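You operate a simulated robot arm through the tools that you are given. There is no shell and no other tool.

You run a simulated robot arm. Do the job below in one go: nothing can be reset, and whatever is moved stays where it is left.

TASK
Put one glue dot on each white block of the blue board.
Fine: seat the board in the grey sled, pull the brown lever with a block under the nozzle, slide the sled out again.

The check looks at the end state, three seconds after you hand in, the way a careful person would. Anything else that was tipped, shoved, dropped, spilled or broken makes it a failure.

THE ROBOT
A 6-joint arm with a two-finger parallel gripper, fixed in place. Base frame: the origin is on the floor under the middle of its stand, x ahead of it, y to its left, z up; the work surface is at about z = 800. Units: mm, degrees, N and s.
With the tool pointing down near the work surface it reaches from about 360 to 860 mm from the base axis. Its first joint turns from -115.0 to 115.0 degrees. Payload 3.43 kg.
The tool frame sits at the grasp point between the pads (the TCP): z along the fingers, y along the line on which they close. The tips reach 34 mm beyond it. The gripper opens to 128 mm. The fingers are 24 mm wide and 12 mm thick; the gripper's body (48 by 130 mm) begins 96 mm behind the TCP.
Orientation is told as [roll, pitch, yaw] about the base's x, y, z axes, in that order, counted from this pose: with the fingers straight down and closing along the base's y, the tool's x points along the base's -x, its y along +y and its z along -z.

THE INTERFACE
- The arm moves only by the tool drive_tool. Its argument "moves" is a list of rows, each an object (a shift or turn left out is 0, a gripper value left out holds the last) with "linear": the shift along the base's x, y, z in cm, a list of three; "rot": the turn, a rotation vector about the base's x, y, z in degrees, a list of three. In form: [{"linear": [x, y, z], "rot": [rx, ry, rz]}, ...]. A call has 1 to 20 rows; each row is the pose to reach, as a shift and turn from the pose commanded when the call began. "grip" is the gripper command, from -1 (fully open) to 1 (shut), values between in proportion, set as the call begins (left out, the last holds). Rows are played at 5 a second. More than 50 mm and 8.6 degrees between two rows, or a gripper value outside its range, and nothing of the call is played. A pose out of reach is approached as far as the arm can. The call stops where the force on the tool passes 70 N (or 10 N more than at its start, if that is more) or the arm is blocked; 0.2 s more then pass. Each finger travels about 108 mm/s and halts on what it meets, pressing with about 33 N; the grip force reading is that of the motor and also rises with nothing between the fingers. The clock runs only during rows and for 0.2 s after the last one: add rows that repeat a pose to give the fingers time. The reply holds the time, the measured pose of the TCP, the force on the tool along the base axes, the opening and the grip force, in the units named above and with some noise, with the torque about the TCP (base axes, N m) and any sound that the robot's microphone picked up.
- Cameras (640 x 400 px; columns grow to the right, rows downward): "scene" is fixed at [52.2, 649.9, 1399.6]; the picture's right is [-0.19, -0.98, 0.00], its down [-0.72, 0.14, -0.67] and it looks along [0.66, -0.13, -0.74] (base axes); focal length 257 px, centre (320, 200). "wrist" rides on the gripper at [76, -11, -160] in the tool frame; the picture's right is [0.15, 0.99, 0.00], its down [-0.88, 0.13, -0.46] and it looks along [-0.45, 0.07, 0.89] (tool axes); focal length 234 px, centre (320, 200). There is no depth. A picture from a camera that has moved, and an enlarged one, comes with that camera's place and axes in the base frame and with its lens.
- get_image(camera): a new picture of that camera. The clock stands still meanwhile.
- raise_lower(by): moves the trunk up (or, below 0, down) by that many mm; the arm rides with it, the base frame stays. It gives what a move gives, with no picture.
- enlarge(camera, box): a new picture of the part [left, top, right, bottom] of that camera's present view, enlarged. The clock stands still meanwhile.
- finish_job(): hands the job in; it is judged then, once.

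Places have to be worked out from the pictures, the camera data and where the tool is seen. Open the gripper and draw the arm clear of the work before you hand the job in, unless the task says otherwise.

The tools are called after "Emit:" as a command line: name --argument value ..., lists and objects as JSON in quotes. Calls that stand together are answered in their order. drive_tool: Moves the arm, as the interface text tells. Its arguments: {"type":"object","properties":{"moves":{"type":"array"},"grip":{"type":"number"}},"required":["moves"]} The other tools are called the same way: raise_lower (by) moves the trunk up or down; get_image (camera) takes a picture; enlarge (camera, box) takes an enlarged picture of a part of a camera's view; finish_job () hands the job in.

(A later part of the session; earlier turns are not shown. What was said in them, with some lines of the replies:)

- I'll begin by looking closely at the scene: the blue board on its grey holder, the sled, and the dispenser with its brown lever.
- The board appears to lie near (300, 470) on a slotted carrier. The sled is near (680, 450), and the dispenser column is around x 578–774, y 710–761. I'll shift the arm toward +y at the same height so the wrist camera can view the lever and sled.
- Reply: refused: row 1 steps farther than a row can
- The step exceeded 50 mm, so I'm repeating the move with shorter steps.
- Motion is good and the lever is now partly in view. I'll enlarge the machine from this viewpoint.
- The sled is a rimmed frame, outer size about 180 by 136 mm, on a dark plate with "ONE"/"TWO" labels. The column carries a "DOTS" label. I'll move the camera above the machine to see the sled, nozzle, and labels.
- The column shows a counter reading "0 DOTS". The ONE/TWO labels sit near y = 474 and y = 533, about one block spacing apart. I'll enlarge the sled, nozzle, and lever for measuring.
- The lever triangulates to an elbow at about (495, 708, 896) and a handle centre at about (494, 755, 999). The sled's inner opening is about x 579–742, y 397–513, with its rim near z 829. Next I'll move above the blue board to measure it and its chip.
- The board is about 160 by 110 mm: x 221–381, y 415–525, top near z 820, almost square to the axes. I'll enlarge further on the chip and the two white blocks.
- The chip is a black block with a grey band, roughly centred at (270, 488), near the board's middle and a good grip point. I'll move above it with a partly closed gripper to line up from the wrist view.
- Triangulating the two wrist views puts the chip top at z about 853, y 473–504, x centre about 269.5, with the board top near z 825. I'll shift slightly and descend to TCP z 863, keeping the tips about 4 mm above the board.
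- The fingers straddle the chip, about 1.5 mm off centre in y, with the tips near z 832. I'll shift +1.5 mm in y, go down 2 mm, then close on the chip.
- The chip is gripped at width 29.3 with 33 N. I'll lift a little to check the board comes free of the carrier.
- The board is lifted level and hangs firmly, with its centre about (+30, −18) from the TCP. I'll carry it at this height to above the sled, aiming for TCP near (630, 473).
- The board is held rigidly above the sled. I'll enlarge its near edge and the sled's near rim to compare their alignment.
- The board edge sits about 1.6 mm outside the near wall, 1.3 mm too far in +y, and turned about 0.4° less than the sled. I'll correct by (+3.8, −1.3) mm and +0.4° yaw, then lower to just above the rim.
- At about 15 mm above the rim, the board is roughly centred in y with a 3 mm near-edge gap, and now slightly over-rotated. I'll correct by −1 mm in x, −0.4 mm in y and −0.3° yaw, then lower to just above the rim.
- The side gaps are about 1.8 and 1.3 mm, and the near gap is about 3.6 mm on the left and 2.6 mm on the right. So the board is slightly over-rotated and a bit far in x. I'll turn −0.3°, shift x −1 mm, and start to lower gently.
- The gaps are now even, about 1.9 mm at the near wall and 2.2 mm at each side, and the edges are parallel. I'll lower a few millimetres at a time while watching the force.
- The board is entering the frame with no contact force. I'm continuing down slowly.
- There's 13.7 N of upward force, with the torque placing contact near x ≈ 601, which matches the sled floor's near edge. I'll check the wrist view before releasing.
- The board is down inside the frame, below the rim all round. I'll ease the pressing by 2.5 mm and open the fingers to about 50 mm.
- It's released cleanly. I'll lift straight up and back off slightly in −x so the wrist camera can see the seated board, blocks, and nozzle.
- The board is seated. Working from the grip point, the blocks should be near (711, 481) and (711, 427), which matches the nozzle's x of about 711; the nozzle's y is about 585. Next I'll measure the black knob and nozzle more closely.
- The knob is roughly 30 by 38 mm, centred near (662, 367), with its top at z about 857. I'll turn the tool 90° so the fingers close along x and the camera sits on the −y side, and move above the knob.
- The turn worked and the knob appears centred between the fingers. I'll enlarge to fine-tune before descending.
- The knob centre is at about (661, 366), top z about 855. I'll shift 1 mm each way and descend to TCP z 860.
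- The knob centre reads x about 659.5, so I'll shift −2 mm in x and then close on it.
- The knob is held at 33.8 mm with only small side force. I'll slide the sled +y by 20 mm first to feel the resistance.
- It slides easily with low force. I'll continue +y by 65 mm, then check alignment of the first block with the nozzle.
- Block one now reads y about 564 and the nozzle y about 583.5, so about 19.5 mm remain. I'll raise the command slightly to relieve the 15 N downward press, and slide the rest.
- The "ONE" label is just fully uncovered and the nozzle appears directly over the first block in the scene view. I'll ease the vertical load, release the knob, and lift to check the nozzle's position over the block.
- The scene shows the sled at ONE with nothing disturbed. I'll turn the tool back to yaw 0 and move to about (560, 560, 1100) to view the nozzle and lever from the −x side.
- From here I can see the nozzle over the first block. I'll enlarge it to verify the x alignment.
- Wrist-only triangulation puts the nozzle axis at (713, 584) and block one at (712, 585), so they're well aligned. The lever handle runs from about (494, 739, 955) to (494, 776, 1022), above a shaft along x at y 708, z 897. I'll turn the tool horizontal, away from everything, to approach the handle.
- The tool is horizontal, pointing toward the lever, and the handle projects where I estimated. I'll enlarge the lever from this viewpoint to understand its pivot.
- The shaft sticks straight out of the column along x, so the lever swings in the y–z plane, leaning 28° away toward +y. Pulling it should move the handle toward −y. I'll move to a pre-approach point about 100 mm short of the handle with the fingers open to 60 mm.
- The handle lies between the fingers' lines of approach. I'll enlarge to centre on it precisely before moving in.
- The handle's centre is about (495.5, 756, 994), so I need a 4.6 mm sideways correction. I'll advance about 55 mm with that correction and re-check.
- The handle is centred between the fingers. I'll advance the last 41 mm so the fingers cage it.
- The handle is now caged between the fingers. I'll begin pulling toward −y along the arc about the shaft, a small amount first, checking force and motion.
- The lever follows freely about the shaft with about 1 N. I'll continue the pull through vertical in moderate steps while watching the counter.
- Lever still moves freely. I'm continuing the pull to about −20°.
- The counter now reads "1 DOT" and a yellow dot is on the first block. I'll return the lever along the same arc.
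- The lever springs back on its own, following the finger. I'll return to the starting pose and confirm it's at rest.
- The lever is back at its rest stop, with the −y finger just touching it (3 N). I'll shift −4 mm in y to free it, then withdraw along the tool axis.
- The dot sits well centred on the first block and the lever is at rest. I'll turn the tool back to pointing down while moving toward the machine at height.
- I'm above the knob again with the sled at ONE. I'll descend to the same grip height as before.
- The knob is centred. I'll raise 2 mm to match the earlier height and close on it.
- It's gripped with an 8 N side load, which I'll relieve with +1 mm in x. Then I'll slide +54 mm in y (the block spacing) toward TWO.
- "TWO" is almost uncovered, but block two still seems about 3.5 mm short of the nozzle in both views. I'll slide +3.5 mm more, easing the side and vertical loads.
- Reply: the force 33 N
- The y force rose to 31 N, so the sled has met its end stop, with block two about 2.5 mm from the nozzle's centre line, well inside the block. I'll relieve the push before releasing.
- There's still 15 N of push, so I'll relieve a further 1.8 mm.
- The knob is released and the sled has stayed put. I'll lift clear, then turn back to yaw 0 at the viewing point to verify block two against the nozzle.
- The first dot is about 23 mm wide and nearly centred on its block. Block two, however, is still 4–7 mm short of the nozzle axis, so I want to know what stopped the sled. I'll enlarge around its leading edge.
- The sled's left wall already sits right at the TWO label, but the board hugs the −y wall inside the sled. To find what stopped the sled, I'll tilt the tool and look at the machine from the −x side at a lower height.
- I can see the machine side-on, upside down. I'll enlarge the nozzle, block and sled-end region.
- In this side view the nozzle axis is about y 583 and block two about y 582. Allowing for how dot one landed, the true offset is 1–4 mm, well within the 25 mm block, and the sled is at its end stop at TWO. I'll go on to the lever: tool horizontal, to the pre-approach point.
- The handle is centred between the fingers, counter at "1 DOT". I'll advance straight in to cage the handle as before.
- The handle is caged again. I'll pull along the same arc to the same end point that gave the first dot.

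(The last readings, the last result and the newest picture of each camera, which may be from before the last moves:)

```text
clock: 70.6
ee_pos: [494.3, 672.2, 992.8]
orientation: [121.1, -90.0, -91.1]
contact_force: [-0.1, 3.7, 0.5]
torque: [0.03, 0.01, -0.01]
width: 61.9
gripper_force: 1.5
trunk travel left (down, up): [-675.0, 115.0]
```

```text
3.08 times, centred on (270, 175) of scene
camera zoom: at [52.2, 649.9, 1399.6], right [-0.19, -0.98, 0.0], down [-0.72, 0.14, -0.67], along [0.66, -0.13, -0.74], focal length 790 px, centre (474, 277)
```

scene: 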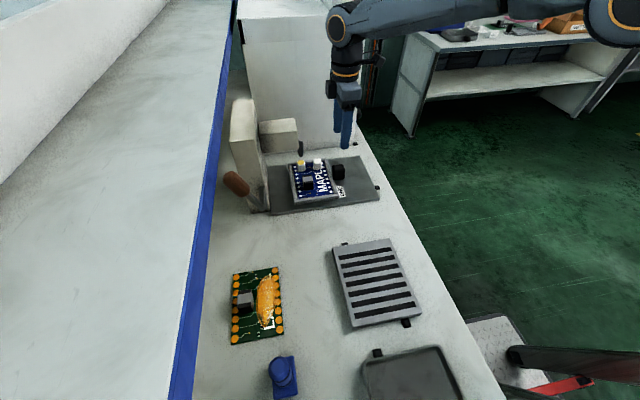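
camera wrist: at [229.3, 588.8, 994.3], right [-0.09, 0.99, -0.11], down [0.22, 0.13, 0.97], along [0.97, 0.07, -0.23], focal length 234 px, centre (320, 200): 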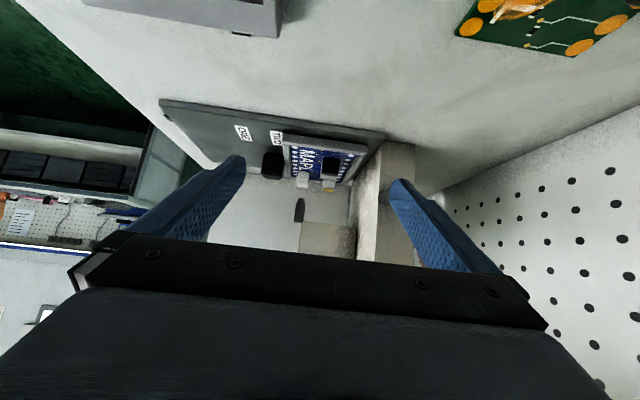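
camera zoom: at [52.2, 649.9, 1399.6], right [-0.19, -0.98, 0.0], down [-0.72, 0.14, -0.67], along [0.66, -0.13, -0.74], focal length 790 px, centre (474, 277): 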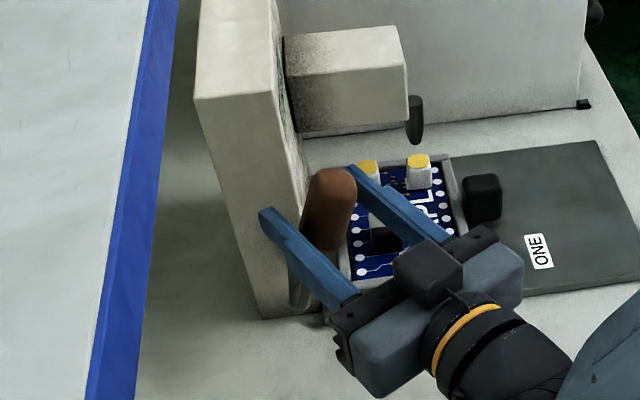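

"2 DOTS" now, and both blocks carry a yellow dot. I'll return the lever along the arc to its rest position.

Emit:
drive_tool --moves '[{"linear": [0, 0.9, 0.3]}, {"linear": [0, 1.8, 0.5]}, {"linear": [0, 2.7, 0.6]}, {"linear": [0, 3.6, 0.65]}, {"linear": [0, 4.5, 0.6]}, {"linear": [0, 5.4, 0.5]}, {"linear": [0, 6.3, 0.3]}, {"linear": [0, 7.1, 0.0]}, {"linear": [0, 7.8, -0.25]}, {"linear": [0, 7.8, -0.25]}]'

Emit:
enlarge --camera "wrist" --box '[200, 40, 400, 240]'

Emit:
enlarge --camera "scene" --box '[270, 120, 350, 200]'

```text
clock: 72.8
ee_pos: [493.9, 749.7, 990.8]
orientation: [-27.8, -90.0, 57.8]
contact_force: [0.0, 1.1, 0.8]
torque: [-0.02, 0.0, -0.01]
width: 60.4
gripper_force: 0.3
trunk travel left (down, up): [-675.0, 115.0]
```

```text
2.00 times, centred on (300, 140) of wrist
camera zoom: at [360.8, 660.4, 915.2], right [-0.49, 0.86, -0.15], down [-0.46, -0.11, 0.88], along [0.74, 0.5, 0.45], focal length 468 px, centre (360, 320)
```

zoom: 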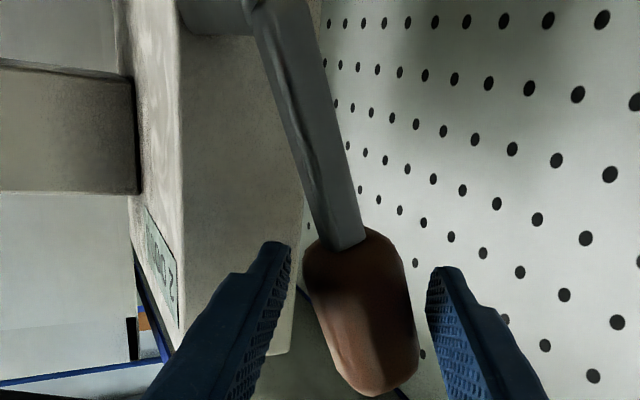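

```text
5.00 times, centred on (310, 160) of scene
camera zoom: at [52.2, 649.9, 1399.6], right [-0.19, -0.98, 0.0], down [-0.72, 0.14, -0.67], along [0.66, -0.13, -0.74], focal length 1284 px, centre (370, 400)
```

zoom: 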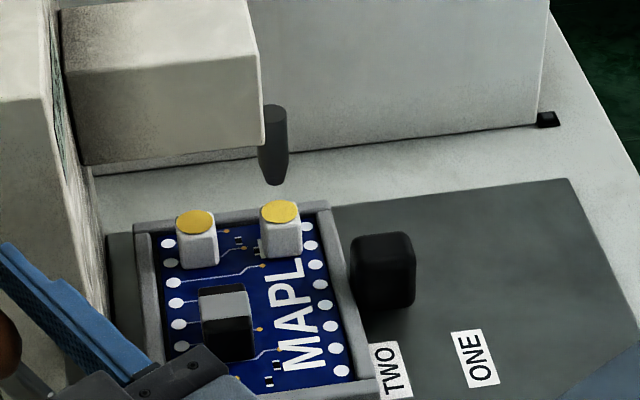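

Both dots look good and the lever is at rest, free of the fingers. I'll withdraw along the tool axis and then turn the tool back to pointing down.

Emit:
drive_tool --moves '[{"linear": [-1.2, -0.7, 0]}, {"linear": [-3.5, -2.0, 0]}, {"linear": [-6.5, -3.75, 0]}, {"linear": [-9.5, -5.7, 1.5]}, {"linear": [-12, -8.2, 4]}, {"linear": [-13.5, -10.7, 6]}, {"linear": [-13.5, -10.7, 6]}]'

Emit:
drive_tool --moves '[{"linear": [1.0, -1.4, 0.3], "rot": [-1.96, 7.31, -1.96]}, {"linear": [2.0, -2.7, 0.6], "rot": [-3.92, 14.63, -3.92]}, {"linear": [3.0, -4.1, 0.9], "rot": [-5.88, 21.94, -5.88]}, {"linear": [4.0, -5.4, 1.2], "rot": [-7.83, 29.25, -7.83]}, {"linear": [5.0, -6.8, 1.5], "rot": [-9.79, 36.56, -9.79]}, {"linear": [6.0, -8.1, 1.8], "rot": [-11.75, 43.88, -11.75]}, {"linear": [7.0, -9.5, 2.1], "rot": [-13.71, 51.19, -13.71]}, {"linear": [8.0, -10.8, 2.4], "rot": [-15.67, 58.5, -15.67]}, {"linear": [9.0, -12.2, 2.7], "rot": [-17.63, 65.81, -17.63]}, {"linear": [10.0, -13.5, 3.0], "rot": [-19.58, 73.13, -19.58]}, {"linear": [11.0, -14.9, 3.3], "rot": [-21.54, 80.44, -21.54]}, {"linear": [12.0, -16.3, 3.6], "rot": [-23.5, 87.75, -23.5]}, {"linear": [12.0, -16.3, 3.6], "rot": [-23.5, 87.75, -23.5]}]' --grip -0.1

Emit:
get_image --camera "scene"

Emit:
get_image --camera "wrist"

```text
clock: 74.4
ee_pos: [358.2, 641.7, 1051.7]
orientation: [-5.0, -90.2, 35.1]
contact_force: [-0.6, -0.6, -0.7]
torque: [0.01, 0.0, -0.03]
width: 60.3
gripper_force: 0.0
trunk travel left (down, up): [-675.0, 115.0]
```

```text
clock: 77.2
ee_pos: [479.1, 480.4, 1086.2]
orientation: [0.0, 0.1, 0.1]
contact_force: [-1.0, 0.9, -0.1]
torque: [0.01, -0.02, 0.03]
width: 70.4
gripper_force: 0.0
trunk travel left (down, up): [-675.0, 115.0]
```

```text
taken
```

scene: 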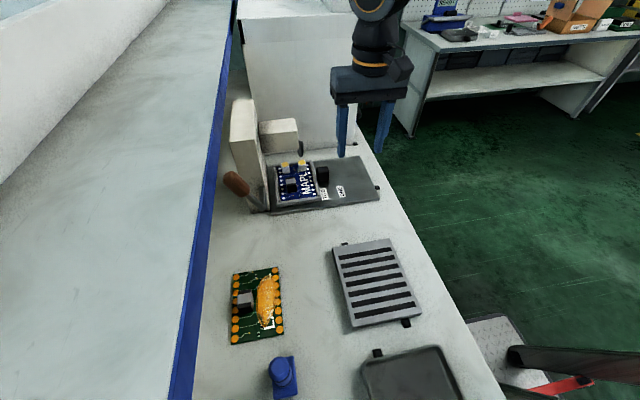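

```text
taken
camera wrist: at [402.9, 468.1, 1246.6], right [-0.15, 0.99, 0.0], down [0.88, 0.13, 0.45], along [0.45, 0.07, -0.89], focal length 234 px, centre (320, 200)
```

wrist: 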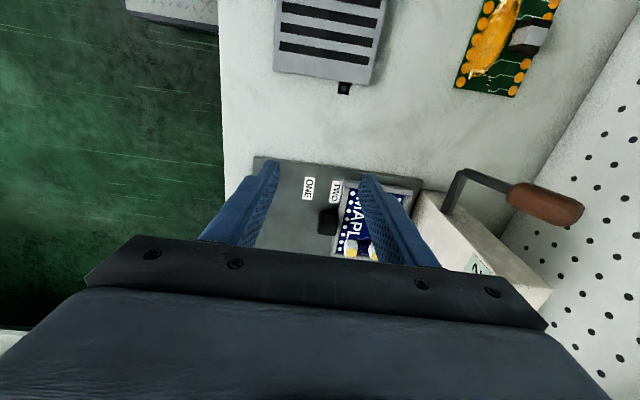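

Everything's in order. I'll turn to yaw 90° and move above the knob, now near (660, 521), to slide the sled out.

Emit:
drive_tool --moves '[{"linear": [1.6, 0.4, -0.8], "rot": [0, 0, 8.2]}, {"linear": [3.3, 0.8, -1.6], "rot": [0, 0, 16.4]}, {"linear": [4.9, 1.1, -2.4], "rot": [0, 0, 24.6]}, {"linear": [6.6, 1.5, -3.2], "rot": [0, 0, 32.8]}, {"linear": [8.2, 1.9, -4.0], "rot": [0, 0, 41.0]}, {"linear": [9.9, 2.2, -4.8], "rot": [0, 0, 49.2]}, {"linear": [11.5, 2.6, -5.6], "rot": [0, 0, 57.4]}, {"linear": [13.2, 3.0, -6.4], "rot": [0, 0, 65.6]}, {"linear": [14.8, 3.4, -7.2], "rot": [0, 0, 73.8]}, {"linear": [16.5, 3.7, -8.0], "rot": [0, 0, 82.0]}, {"linear": [18.1, 4.1, -8.6], "rot": [0, 0, 90.0]}, {"linear": [18.1, 4.1, -8.6], "rot": [0, 0, 90.0]}]'

Emit:
enlarge --camera "wrist" --box '[230, 100, 410, 250]'

Emit:
enlarge --camera "scene" --box '[250, 70, 390, 210]'

```text
clock: 79.8
ee_pos: [660.5, 519.7, 1002.3]
orientation: [0.0, 0.0, 90.1]
contact_force: [-0.3, -0.1, 0.8]
torque: [-0.05, -0.03, 0.0]
width: 70.2
gripper_force: 0.1
trunk travel left (down, up): [-675.0, 115.0]
```

```text
2.67 times, centred on (320, 175) of wrist
camera zoom: at [672.5, 443.9, 1160.9], right [-0.99, -0.15, 0.0], down [-0.13, 0.88, 0.46], along [-0.07, 0.45, -0.89], focal length 624 px, centre (320, 267)
```

zoom: 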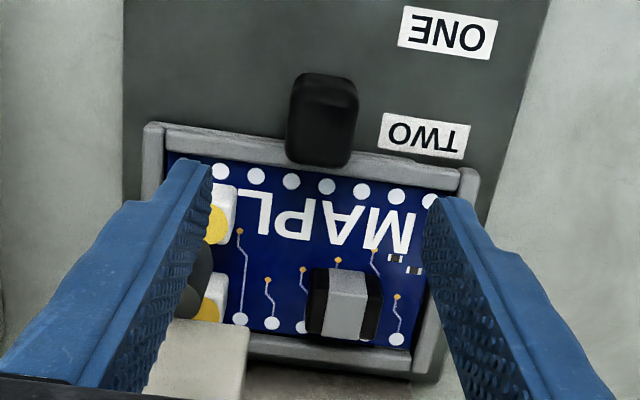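

```text
2.86 times, centred on (320, 140) of scene
camera zoom: at [52.2, 649.9, 1399.6], right [-0.19, -0.98, 0.0], down [-0.72, 0.14, -0.67], along [0.66, -0.13, -0.74], focal length 734 px, centre (320, 371)
```

zoom: 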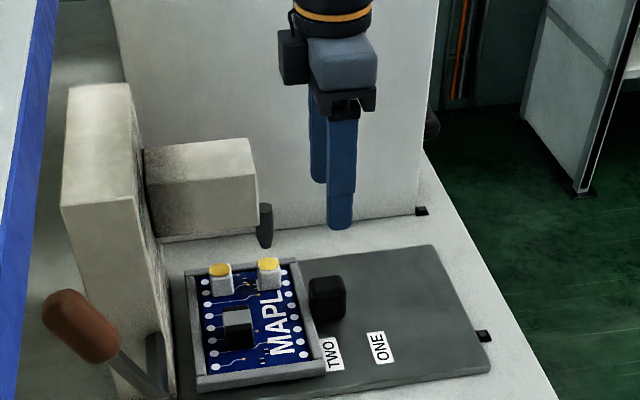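

The knob centre reads (660, 518), well under the gripper. I'll descend to the grip height and close.

Emit:
drive_tool --moves '[{"linear": [0, -0.05, -4.5]}, {"linear": [0, -0.05, -9]}, {"linear": [0, -0.05, -12]}, {"linear": [0, -0.05, -13.6]}, {"linear": [0, -0.05, -13.9]}, {"linear": [0, -0.05, -13.9]}]'

Emit:
enlarge --camera "wrist" --box '[230, 80, 410, 250]'

```text
clock: 81.2
ee_pos: [660.3, 520.9, 861.9]
orientation: [0.1, 0.0, 90.0]
contact_force: [-0.3, 0.2, -0.3]
torque: [0.01, -0.04, 0.01]
width: 70.1
gripper_force: 0.1
trunk travel left (down, up): [-675.0, 115.0]
```

```text
2.35 times, centred on (320, 165) of wrist
camera zoom: at [671.1, 445.0, 1022.0], right [-0.99, -0.15, 0.0], down [-0.13, 0.88, 0.46], along [-0.07, 0.45, -0.89], focal length 551 px, centre (320, 282)
```

zoom: 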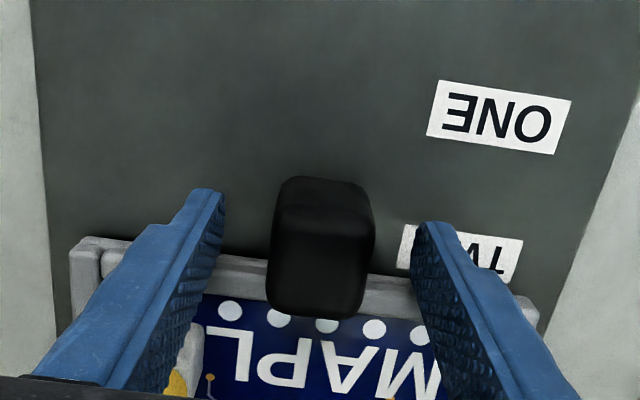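

The knob is nicely between the fingers. Closing on it now.

Emit:
drive_tool --moves '[{"linear": [0, 0, 0]}, {"linear": [0, 0, 0]}, {"linear": [0, 0, 0]}, {"linear": [0, 0, 0]}]' --grip 1

```text
clock: 82.2
ee_pos: [660.1, 520.8, 862.4]
orientation: [0.0, 0.1, 90.0]
contact_force: [-0.4, 0.2, -2.2]
torque: [0.03, -0.11, -0.02]
width: 33.5
gripper_force: 45.0
trunk travel left (down, up): [-675.0, 115.0]
```

It's held with almost no side load. I'll slide the sled out toward −y gently, half way first.

Emit:
drive_tool --moves '[{"linear": [0, -0.4, 0]}, {"linear": [0, -1.1, 0]}, {"linear": [0, -1.9, 0]}, {"linear": [0, -2.8, 0]}, {"linear": [0, -3.7, 0]}, {"linear": [0, -4.6, 0]}, {"linear": [0, -5.5, 0]}, {"linear": [0, -6.4, 0]}, {"linear": [0, -7.1, 0]}, {"linear": [0, -7.5, 0]}]'

Emit:
enlarge --camera "scene" --box '[250, 90, 390, 210]'

```text
clock: 84.4
ee_pos: [660.1, 445.4, 861.9]
orientation: [0.0, 0.0, 90.0]
contact_force: [6.8, 3.4, 2.9]
torque: [0.97, -0.15, -0.13]
width: 33.9
gripper_force: 44.8
trunk travel left (down, up): [-675.0, 115.0]
```

```text
3.33 times, centred on (320, 150) of scene
camera zoom: at [52.2, 649.9, 1399.6], right [-0.19, -0.98, 0.0], down [-0.72, 0.14, -0.67], along [0.66, -0.13, -0.74], focal length 856 px, centre (320, 367)
```

zoom: 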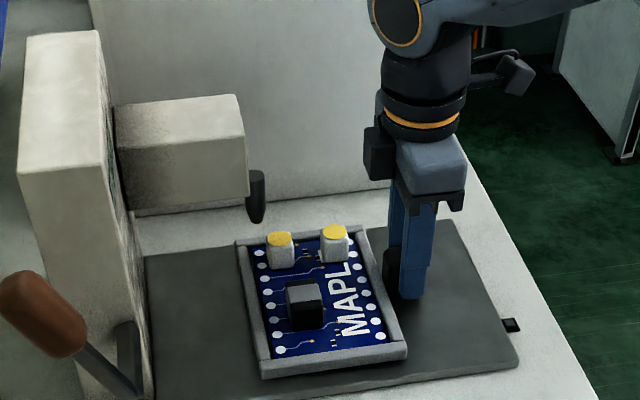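

The sled slides out smoothly with low forces. I'm continuing out to its original position.

Emit:
drive_tool --moves '[{"linear": [0, -0.4, 0]}, {"linear": [0, -1.1, 0]}, {"linear": [0, -1.9, 0]}, {"linear": [0, -2.8, 0]}, {"linear": [0, -3.7, 0]}, {"linear": [0, -4.6, 0]}, {"linear": [0, -5.5, 0]}, {"linear": [0, -6.4, 0]}, {"linear": [0, -7.1, 0]}, {"linear": [0, -7.5, 0]}]'

Emit:
enlarge --camera "scene" --box '[270, 90, 410, 210]'

Emit:
enlarge --camera "wrist" --box '[200, 80, 440, 250]'

```text
clock: 86.6
ee_pos: [659.7, 370.7, 862.9]
orientation: [0.1, 0.0, 90.0]
contact_force: [16.4, 2.5, 9.2]
torque: [0.44, -0.25, 0.13]
width: 33.4
gripper_force: 44.7
trunk travel left (down, up): [-675.0, 115.0]
```

```text
3.33 times, centred on (340, 150) of scene
camera zoom: at [52.2, 649.9, 1399.6], right [-0.19, -0.98, 0.0], down [-0.72, 0.14, -0.67], along [0.66, -0.13, -0.74], focal length 856 px, centre (253, 367)
```

zoom: 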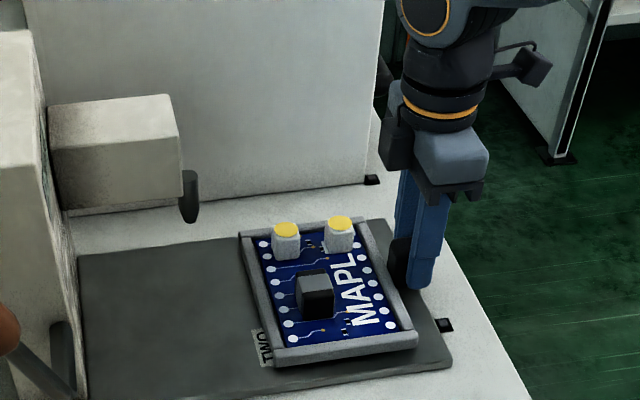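

```text
2.35 times, centred on (320, 165) of wrist
camera zoom: at [671.0, 294.4, 1022.0], right [-0.99, -0.15, 0.0], down [-0.13, 0.88, 0.46], along [-0.07, 0.45, -0.89], focal length 551 px, centre (320, 282)
```

zoom: 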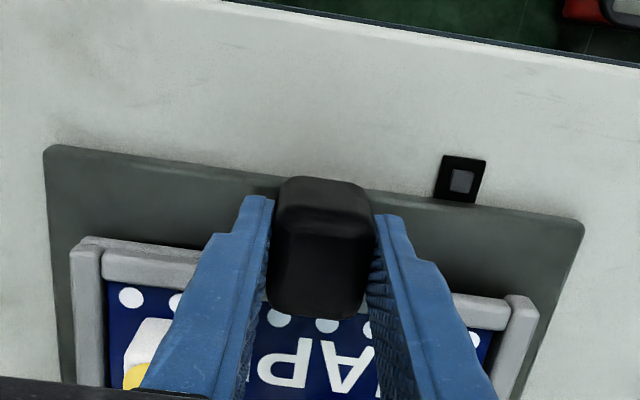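

The sled is about 2 mm short of its original place, and there's a 16 N side load. I'll ease the load and slide the last 3 mm.

Emit:
drive_tool --moves '[{"linear": [0.15, -0.1, 0.1]}, {"linear": [0.2, -0.2, 0.15]}, {"linear": [0.2, -0.3, 0.15]}, {"linear": [0.2, -0.3, 0.15]}]'

Emit:
enlarge --camera "scene" --box '[290, 140, 390, 210]'

```text
clock: 87.6
ee_pos: [660.8, 367.9, 863.1]
orientation: [0.1, 0.0, 90.1]
contact_force: [0.3, 2.4, -2.0]
torque: [1.43, -0.53, -0.01]
width: 33.5
gripper_force: 44.7
trunk travel left (down, up): [-675.0, 115.0]
```

```text
5.71 times, centred on (340, 175) of scene
camera zoom: at [52.2, 649.9, 1399.6], right [-0.19, -0.98, 0.0], down [-0.72, 0.14, -0.67], along [0.66, -0.13, -0.74], focal length 1467 px, centre (206, 343)
```

zoom: 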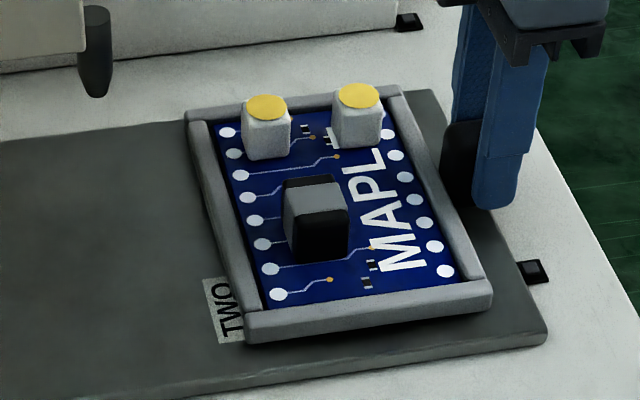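

Compared with the first picture at the same zoom, the sled is still about 3 mm short of where it started. I'll slide a further 3 mm and compare again.

Emit:
drive_tool --moves '[{"linear": [0, -0.1, 0]}, {"linear": [0, -0.2, 0]}, {"linear": [0, -0.3, 0]}, {"linear": [0, -0.3, 0]}]'

Emit:
enlarge --camera "scene" --box '[290, 140, 390, 210]'

```text
clock: 88.6
ee_pos: [660.3, 366.0, 863.3]
orientation: [0.2, 0.0, 90.1]
contact_force: [-9.3, 6.6, -18.2]
torque: [0.58, -0.64, -0.2]
width: 33.6
gripper_force: 44.8
trunk travel left (down, up): [-675.0, 115.0]
```

```text
5.71 times, centred on (340, 175) of scene
camera zoom: at [52.2, 649.9, 1399.6], right [-0.19, -0.98, 0.0], down [-0.72, 0.14, -0.67], along [0.66, -0.13, -0.74], focal length 1467 px, centre (206, 343)
```

zoom: 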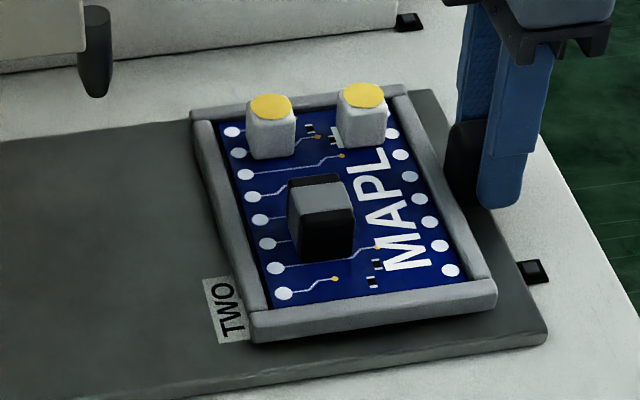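

The sled now matches its original place. I'll relieve the lifting and side load, then release the knob.

Emit:
drive_tool --moves '[{"linear": [-0.05, 0.05, -0.1]}, {"linear": [-0.1, 0.08, -0.2]}, {"linear": [-0.1, 0.08, -0.2]}]'

Emit:
drive_tool --moves '[{"linear": [0, 0, 0]}, {"linear": [0, 0, 0]}, {"linear": [0, 0, 0]}]' --grip 0.0

Emit:
drive_tool --moves '[{"linear": [0, 0, 2]}, {"linear": [0, 0, 6]}, {"linear": [-1.5, 0, 10.5]}, {"linear": [-5, 0, 13.5]}, {"linear": [-9, 0, 16]}, {"linear": [-13, 0, 18]}, {"linear": [-17, 0, 20]}, {"linear": [-17, 0, 20]}]'

Emit:
get_image --camera "scene"

Emit:
enlarge --camera "scene" --box '[290, 140, 390, 210]'

```text
clock: 89.4
ee_pos: [659.6, 364.6, 862.8]
orientation: [0.0, 0.1, 89.9]
contact_force: [-12.8, 0.1, -2.4]
torque: [-1.42, 0.26, 0.09]
width: 33.6
gripper_force: 45.1
trunk travel left (down, up): [-675.0, 115.0]
```

```text
clock: 90.2
ee_pos: [661.5, 365.4, 863.2]
orientation: [0.1, 0.0, 90.1]
contact_force: [-0.6, 0.7, 0.1]
torque: [-0.02, -0.03, 0.01]
width: 64.1
gripper_force: 0.2
trunk travel left (down, up): [-675.0, 115.0]
```

```text
clock: 92.0
ee_pos: [489.3, 362.7, 1062.4]
orientation: [0.0, 0.1, 90.0]
contact_force: [0.4, 0.6, 0.7]
torque: [0.01, 0.01, -0.02]
width: 64.1
gripper_force: 0.1
trunk travel left (down, up): [-675.0, 115.0]
```

```text
taken
```

scene: 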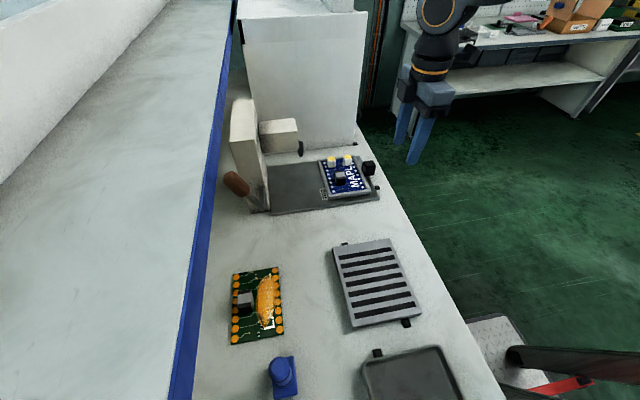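

```text
5.71 times, centred on (340, 175) of scene
camera zoom: at [52.2, 649.9, 1399.6], right [-0.19, -0.98, 0.0], down [-0.72, 0.14, -0.67], along [0.66, -0.13, -0.74], focal length 1467 px, centre (206, 343)
```

zoom: 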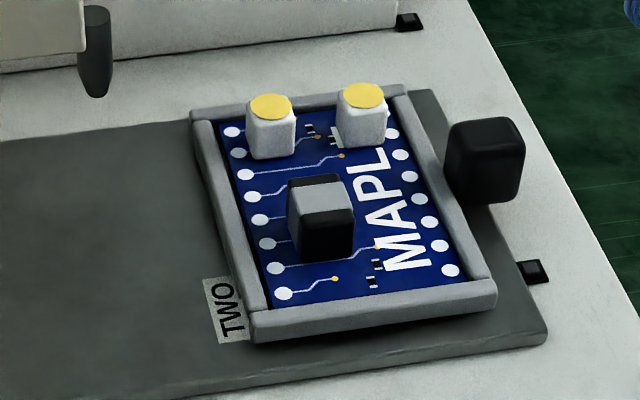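

Both blocks carry a dot, the sled is out and the lever is at rest. I'll turn back to yaw 0, open fully, and move up clear, taking a last look from above.

Emit:
drive_tool --moves '[{"linear": [0.6, 0.5, 0.9], "rot": [0, 0, -8.2]}, {"linear": [1.2, 1.0, 1.8], "rot": [0, 0, -16.4]}, {"linear": [1.8, 1.5, 2.7], "rot": [0, 0, -24.6]}, {"linear": [2.4, 2.0, 3.6], "rot": [0, 0, -32.8]}, {"linear": [3.0, 2.5, 4.5], "rot": [0, 0, -41.0]}, {"linear": [3.6, 3.0, 5.4], "rot": [0, 0, -49.2]}, {"linear": [4.2, 3.5, 6.3], "rot": [0, 0, -57.4]}, {"linear": [4.8, 4.0, 7.2], "rot": [0, 0, -65.6]}, {"linear": [5.4, 4.5, 8.1], "rot": [0, 0, -73.8]}, {"linear": [6.0, 5.0, 9.0], "rot": [0, 0, -82.0]}, {"linear": [6.6, 5.5, 9.9], "rot": [0, 0, -90.0]}, {"linear": [6.6, 5.5, 9.9], "rot": [0, 0, -90.0]}]' --grip -1

Emit:
get_image --camera "wrist"

Emit:
enlarge --camera "wrist" --box '[240, 80, 400, 240]'

Emit:
enlarge --camera "scene" --box '[210, 80, 400, 220]'

```text
clock: 94.6
ee_pos: [557.5, 420.6, 1160.4]
orientation: [0.0, -0.1, -0.1]
contact_force: [-0.4, 0.2, -0.5]
torque: [0.04, 0.03, 0.02]
width: 128.1
gripper_force: 0.0
trunk travel left (down, up): [-675.0, 115.0]
```

```text
taken
camera wrist: at [481.1, 409.2, 1320.0], right [-0.14, 0.99, 0.0], down [0.88, 0.13, 0.46], along [0.45, 0.07, -0.89], focal length 234 px, centre (320, 200)
```

wrist: 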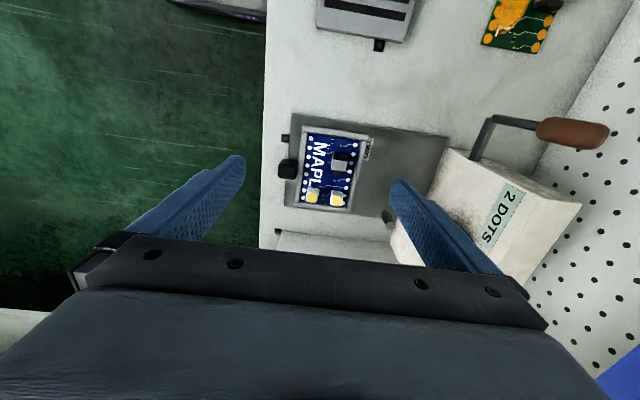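

```text
2.50 times, centred on (320, 160) of wrist
camera zoom: at [481.1, 409.2, 1320.0], right [-0.14, 0.99, 0.0], down [0.88, 0.13, 0.46], along [0.45, 0.07, -0.89], focal length 585 px, centre (320, 300)
```

zoom: 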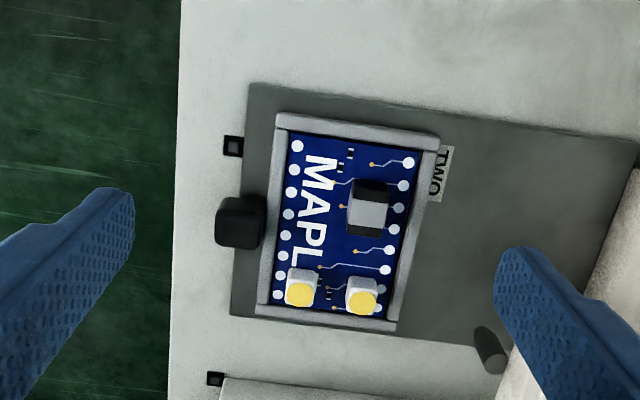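

```text
2.86 times, centred on (305, 150) of scene
camera zoom: at [52.2, 649.9, 1399.6], right [-0.19, -0.98, 0.0], down [-0.72, 0.14, -0.67], along [0.66, -0.13, -0.74], focal length 734 px, centre (363, 343)
```

zoom: 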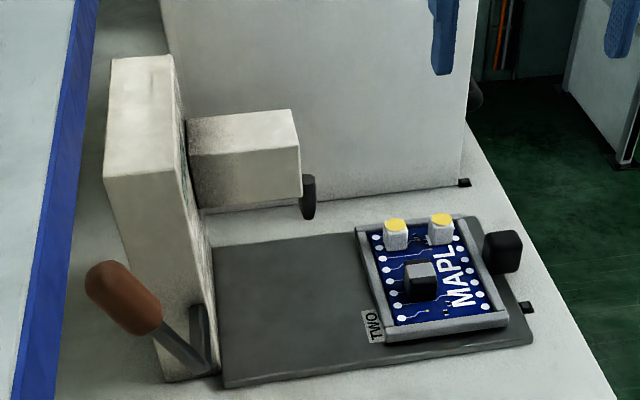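

The counter reads "2 DOTS", each white block has one dot, the sled is out, and the lever and other objects are where they started. I'll draw the arm back to its starting area before handing in.

Emit:
drive_tool --moves '[{"linear": [-4, -0.7, 0]}, {"linear": [-8, -1.4, 0.4]}, {"linear": [-12, -2.1, 0.8]}, {"linear": [-14.8, -2.7, 1.1]}, {"linear": [-14.8, -2.7, 1.1]}]' --grip -1

Emit:
get_image --camera "scene"

```text
clock: 95.8
ee_pos: [407.9, 393.5, 1172.5]
orientation: [0.0, -0.1, 0.0]
contact_force: [0.2, 0.1, -0.7]
torque: [0.0, -0.02, 0.01]
width: 128.1
gripper_force: 0.0
trunk travel left (down, up): [-675.0, 115.0]
```

```text
taken
```

scene: 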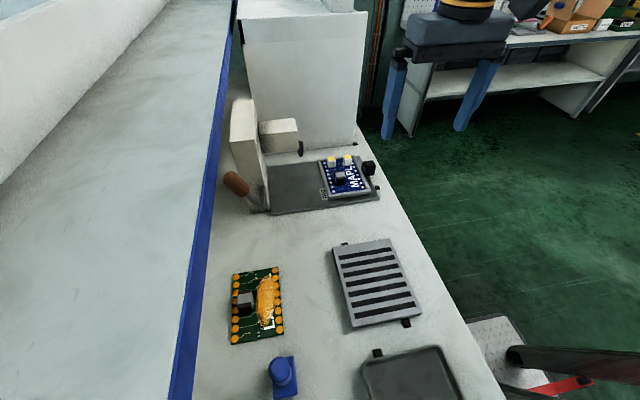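

The arm is back at its start pose with the gripper open, and the scene is tidy with one dot on each white block. Handing the job in.

Emit:
finish_job

```text
The job is handed in.
```

The job is done and handed in: each white block on the blue board has one glue dot, and the dispenser's counter reads "2 DOTS".

- **Board and sled:** the board is seated in the sled. The sled is back out at its starting position.
- **Second dot:** the sled met its end stop with the second block an estimated 1–4 mm off the nozzle's centre line. The dot still sits on the block.
- **Everything else:** the lever is at rest. In the last picture nothing else looks tipped, moved or spilled, and the arm is back where it started with the gripper open.
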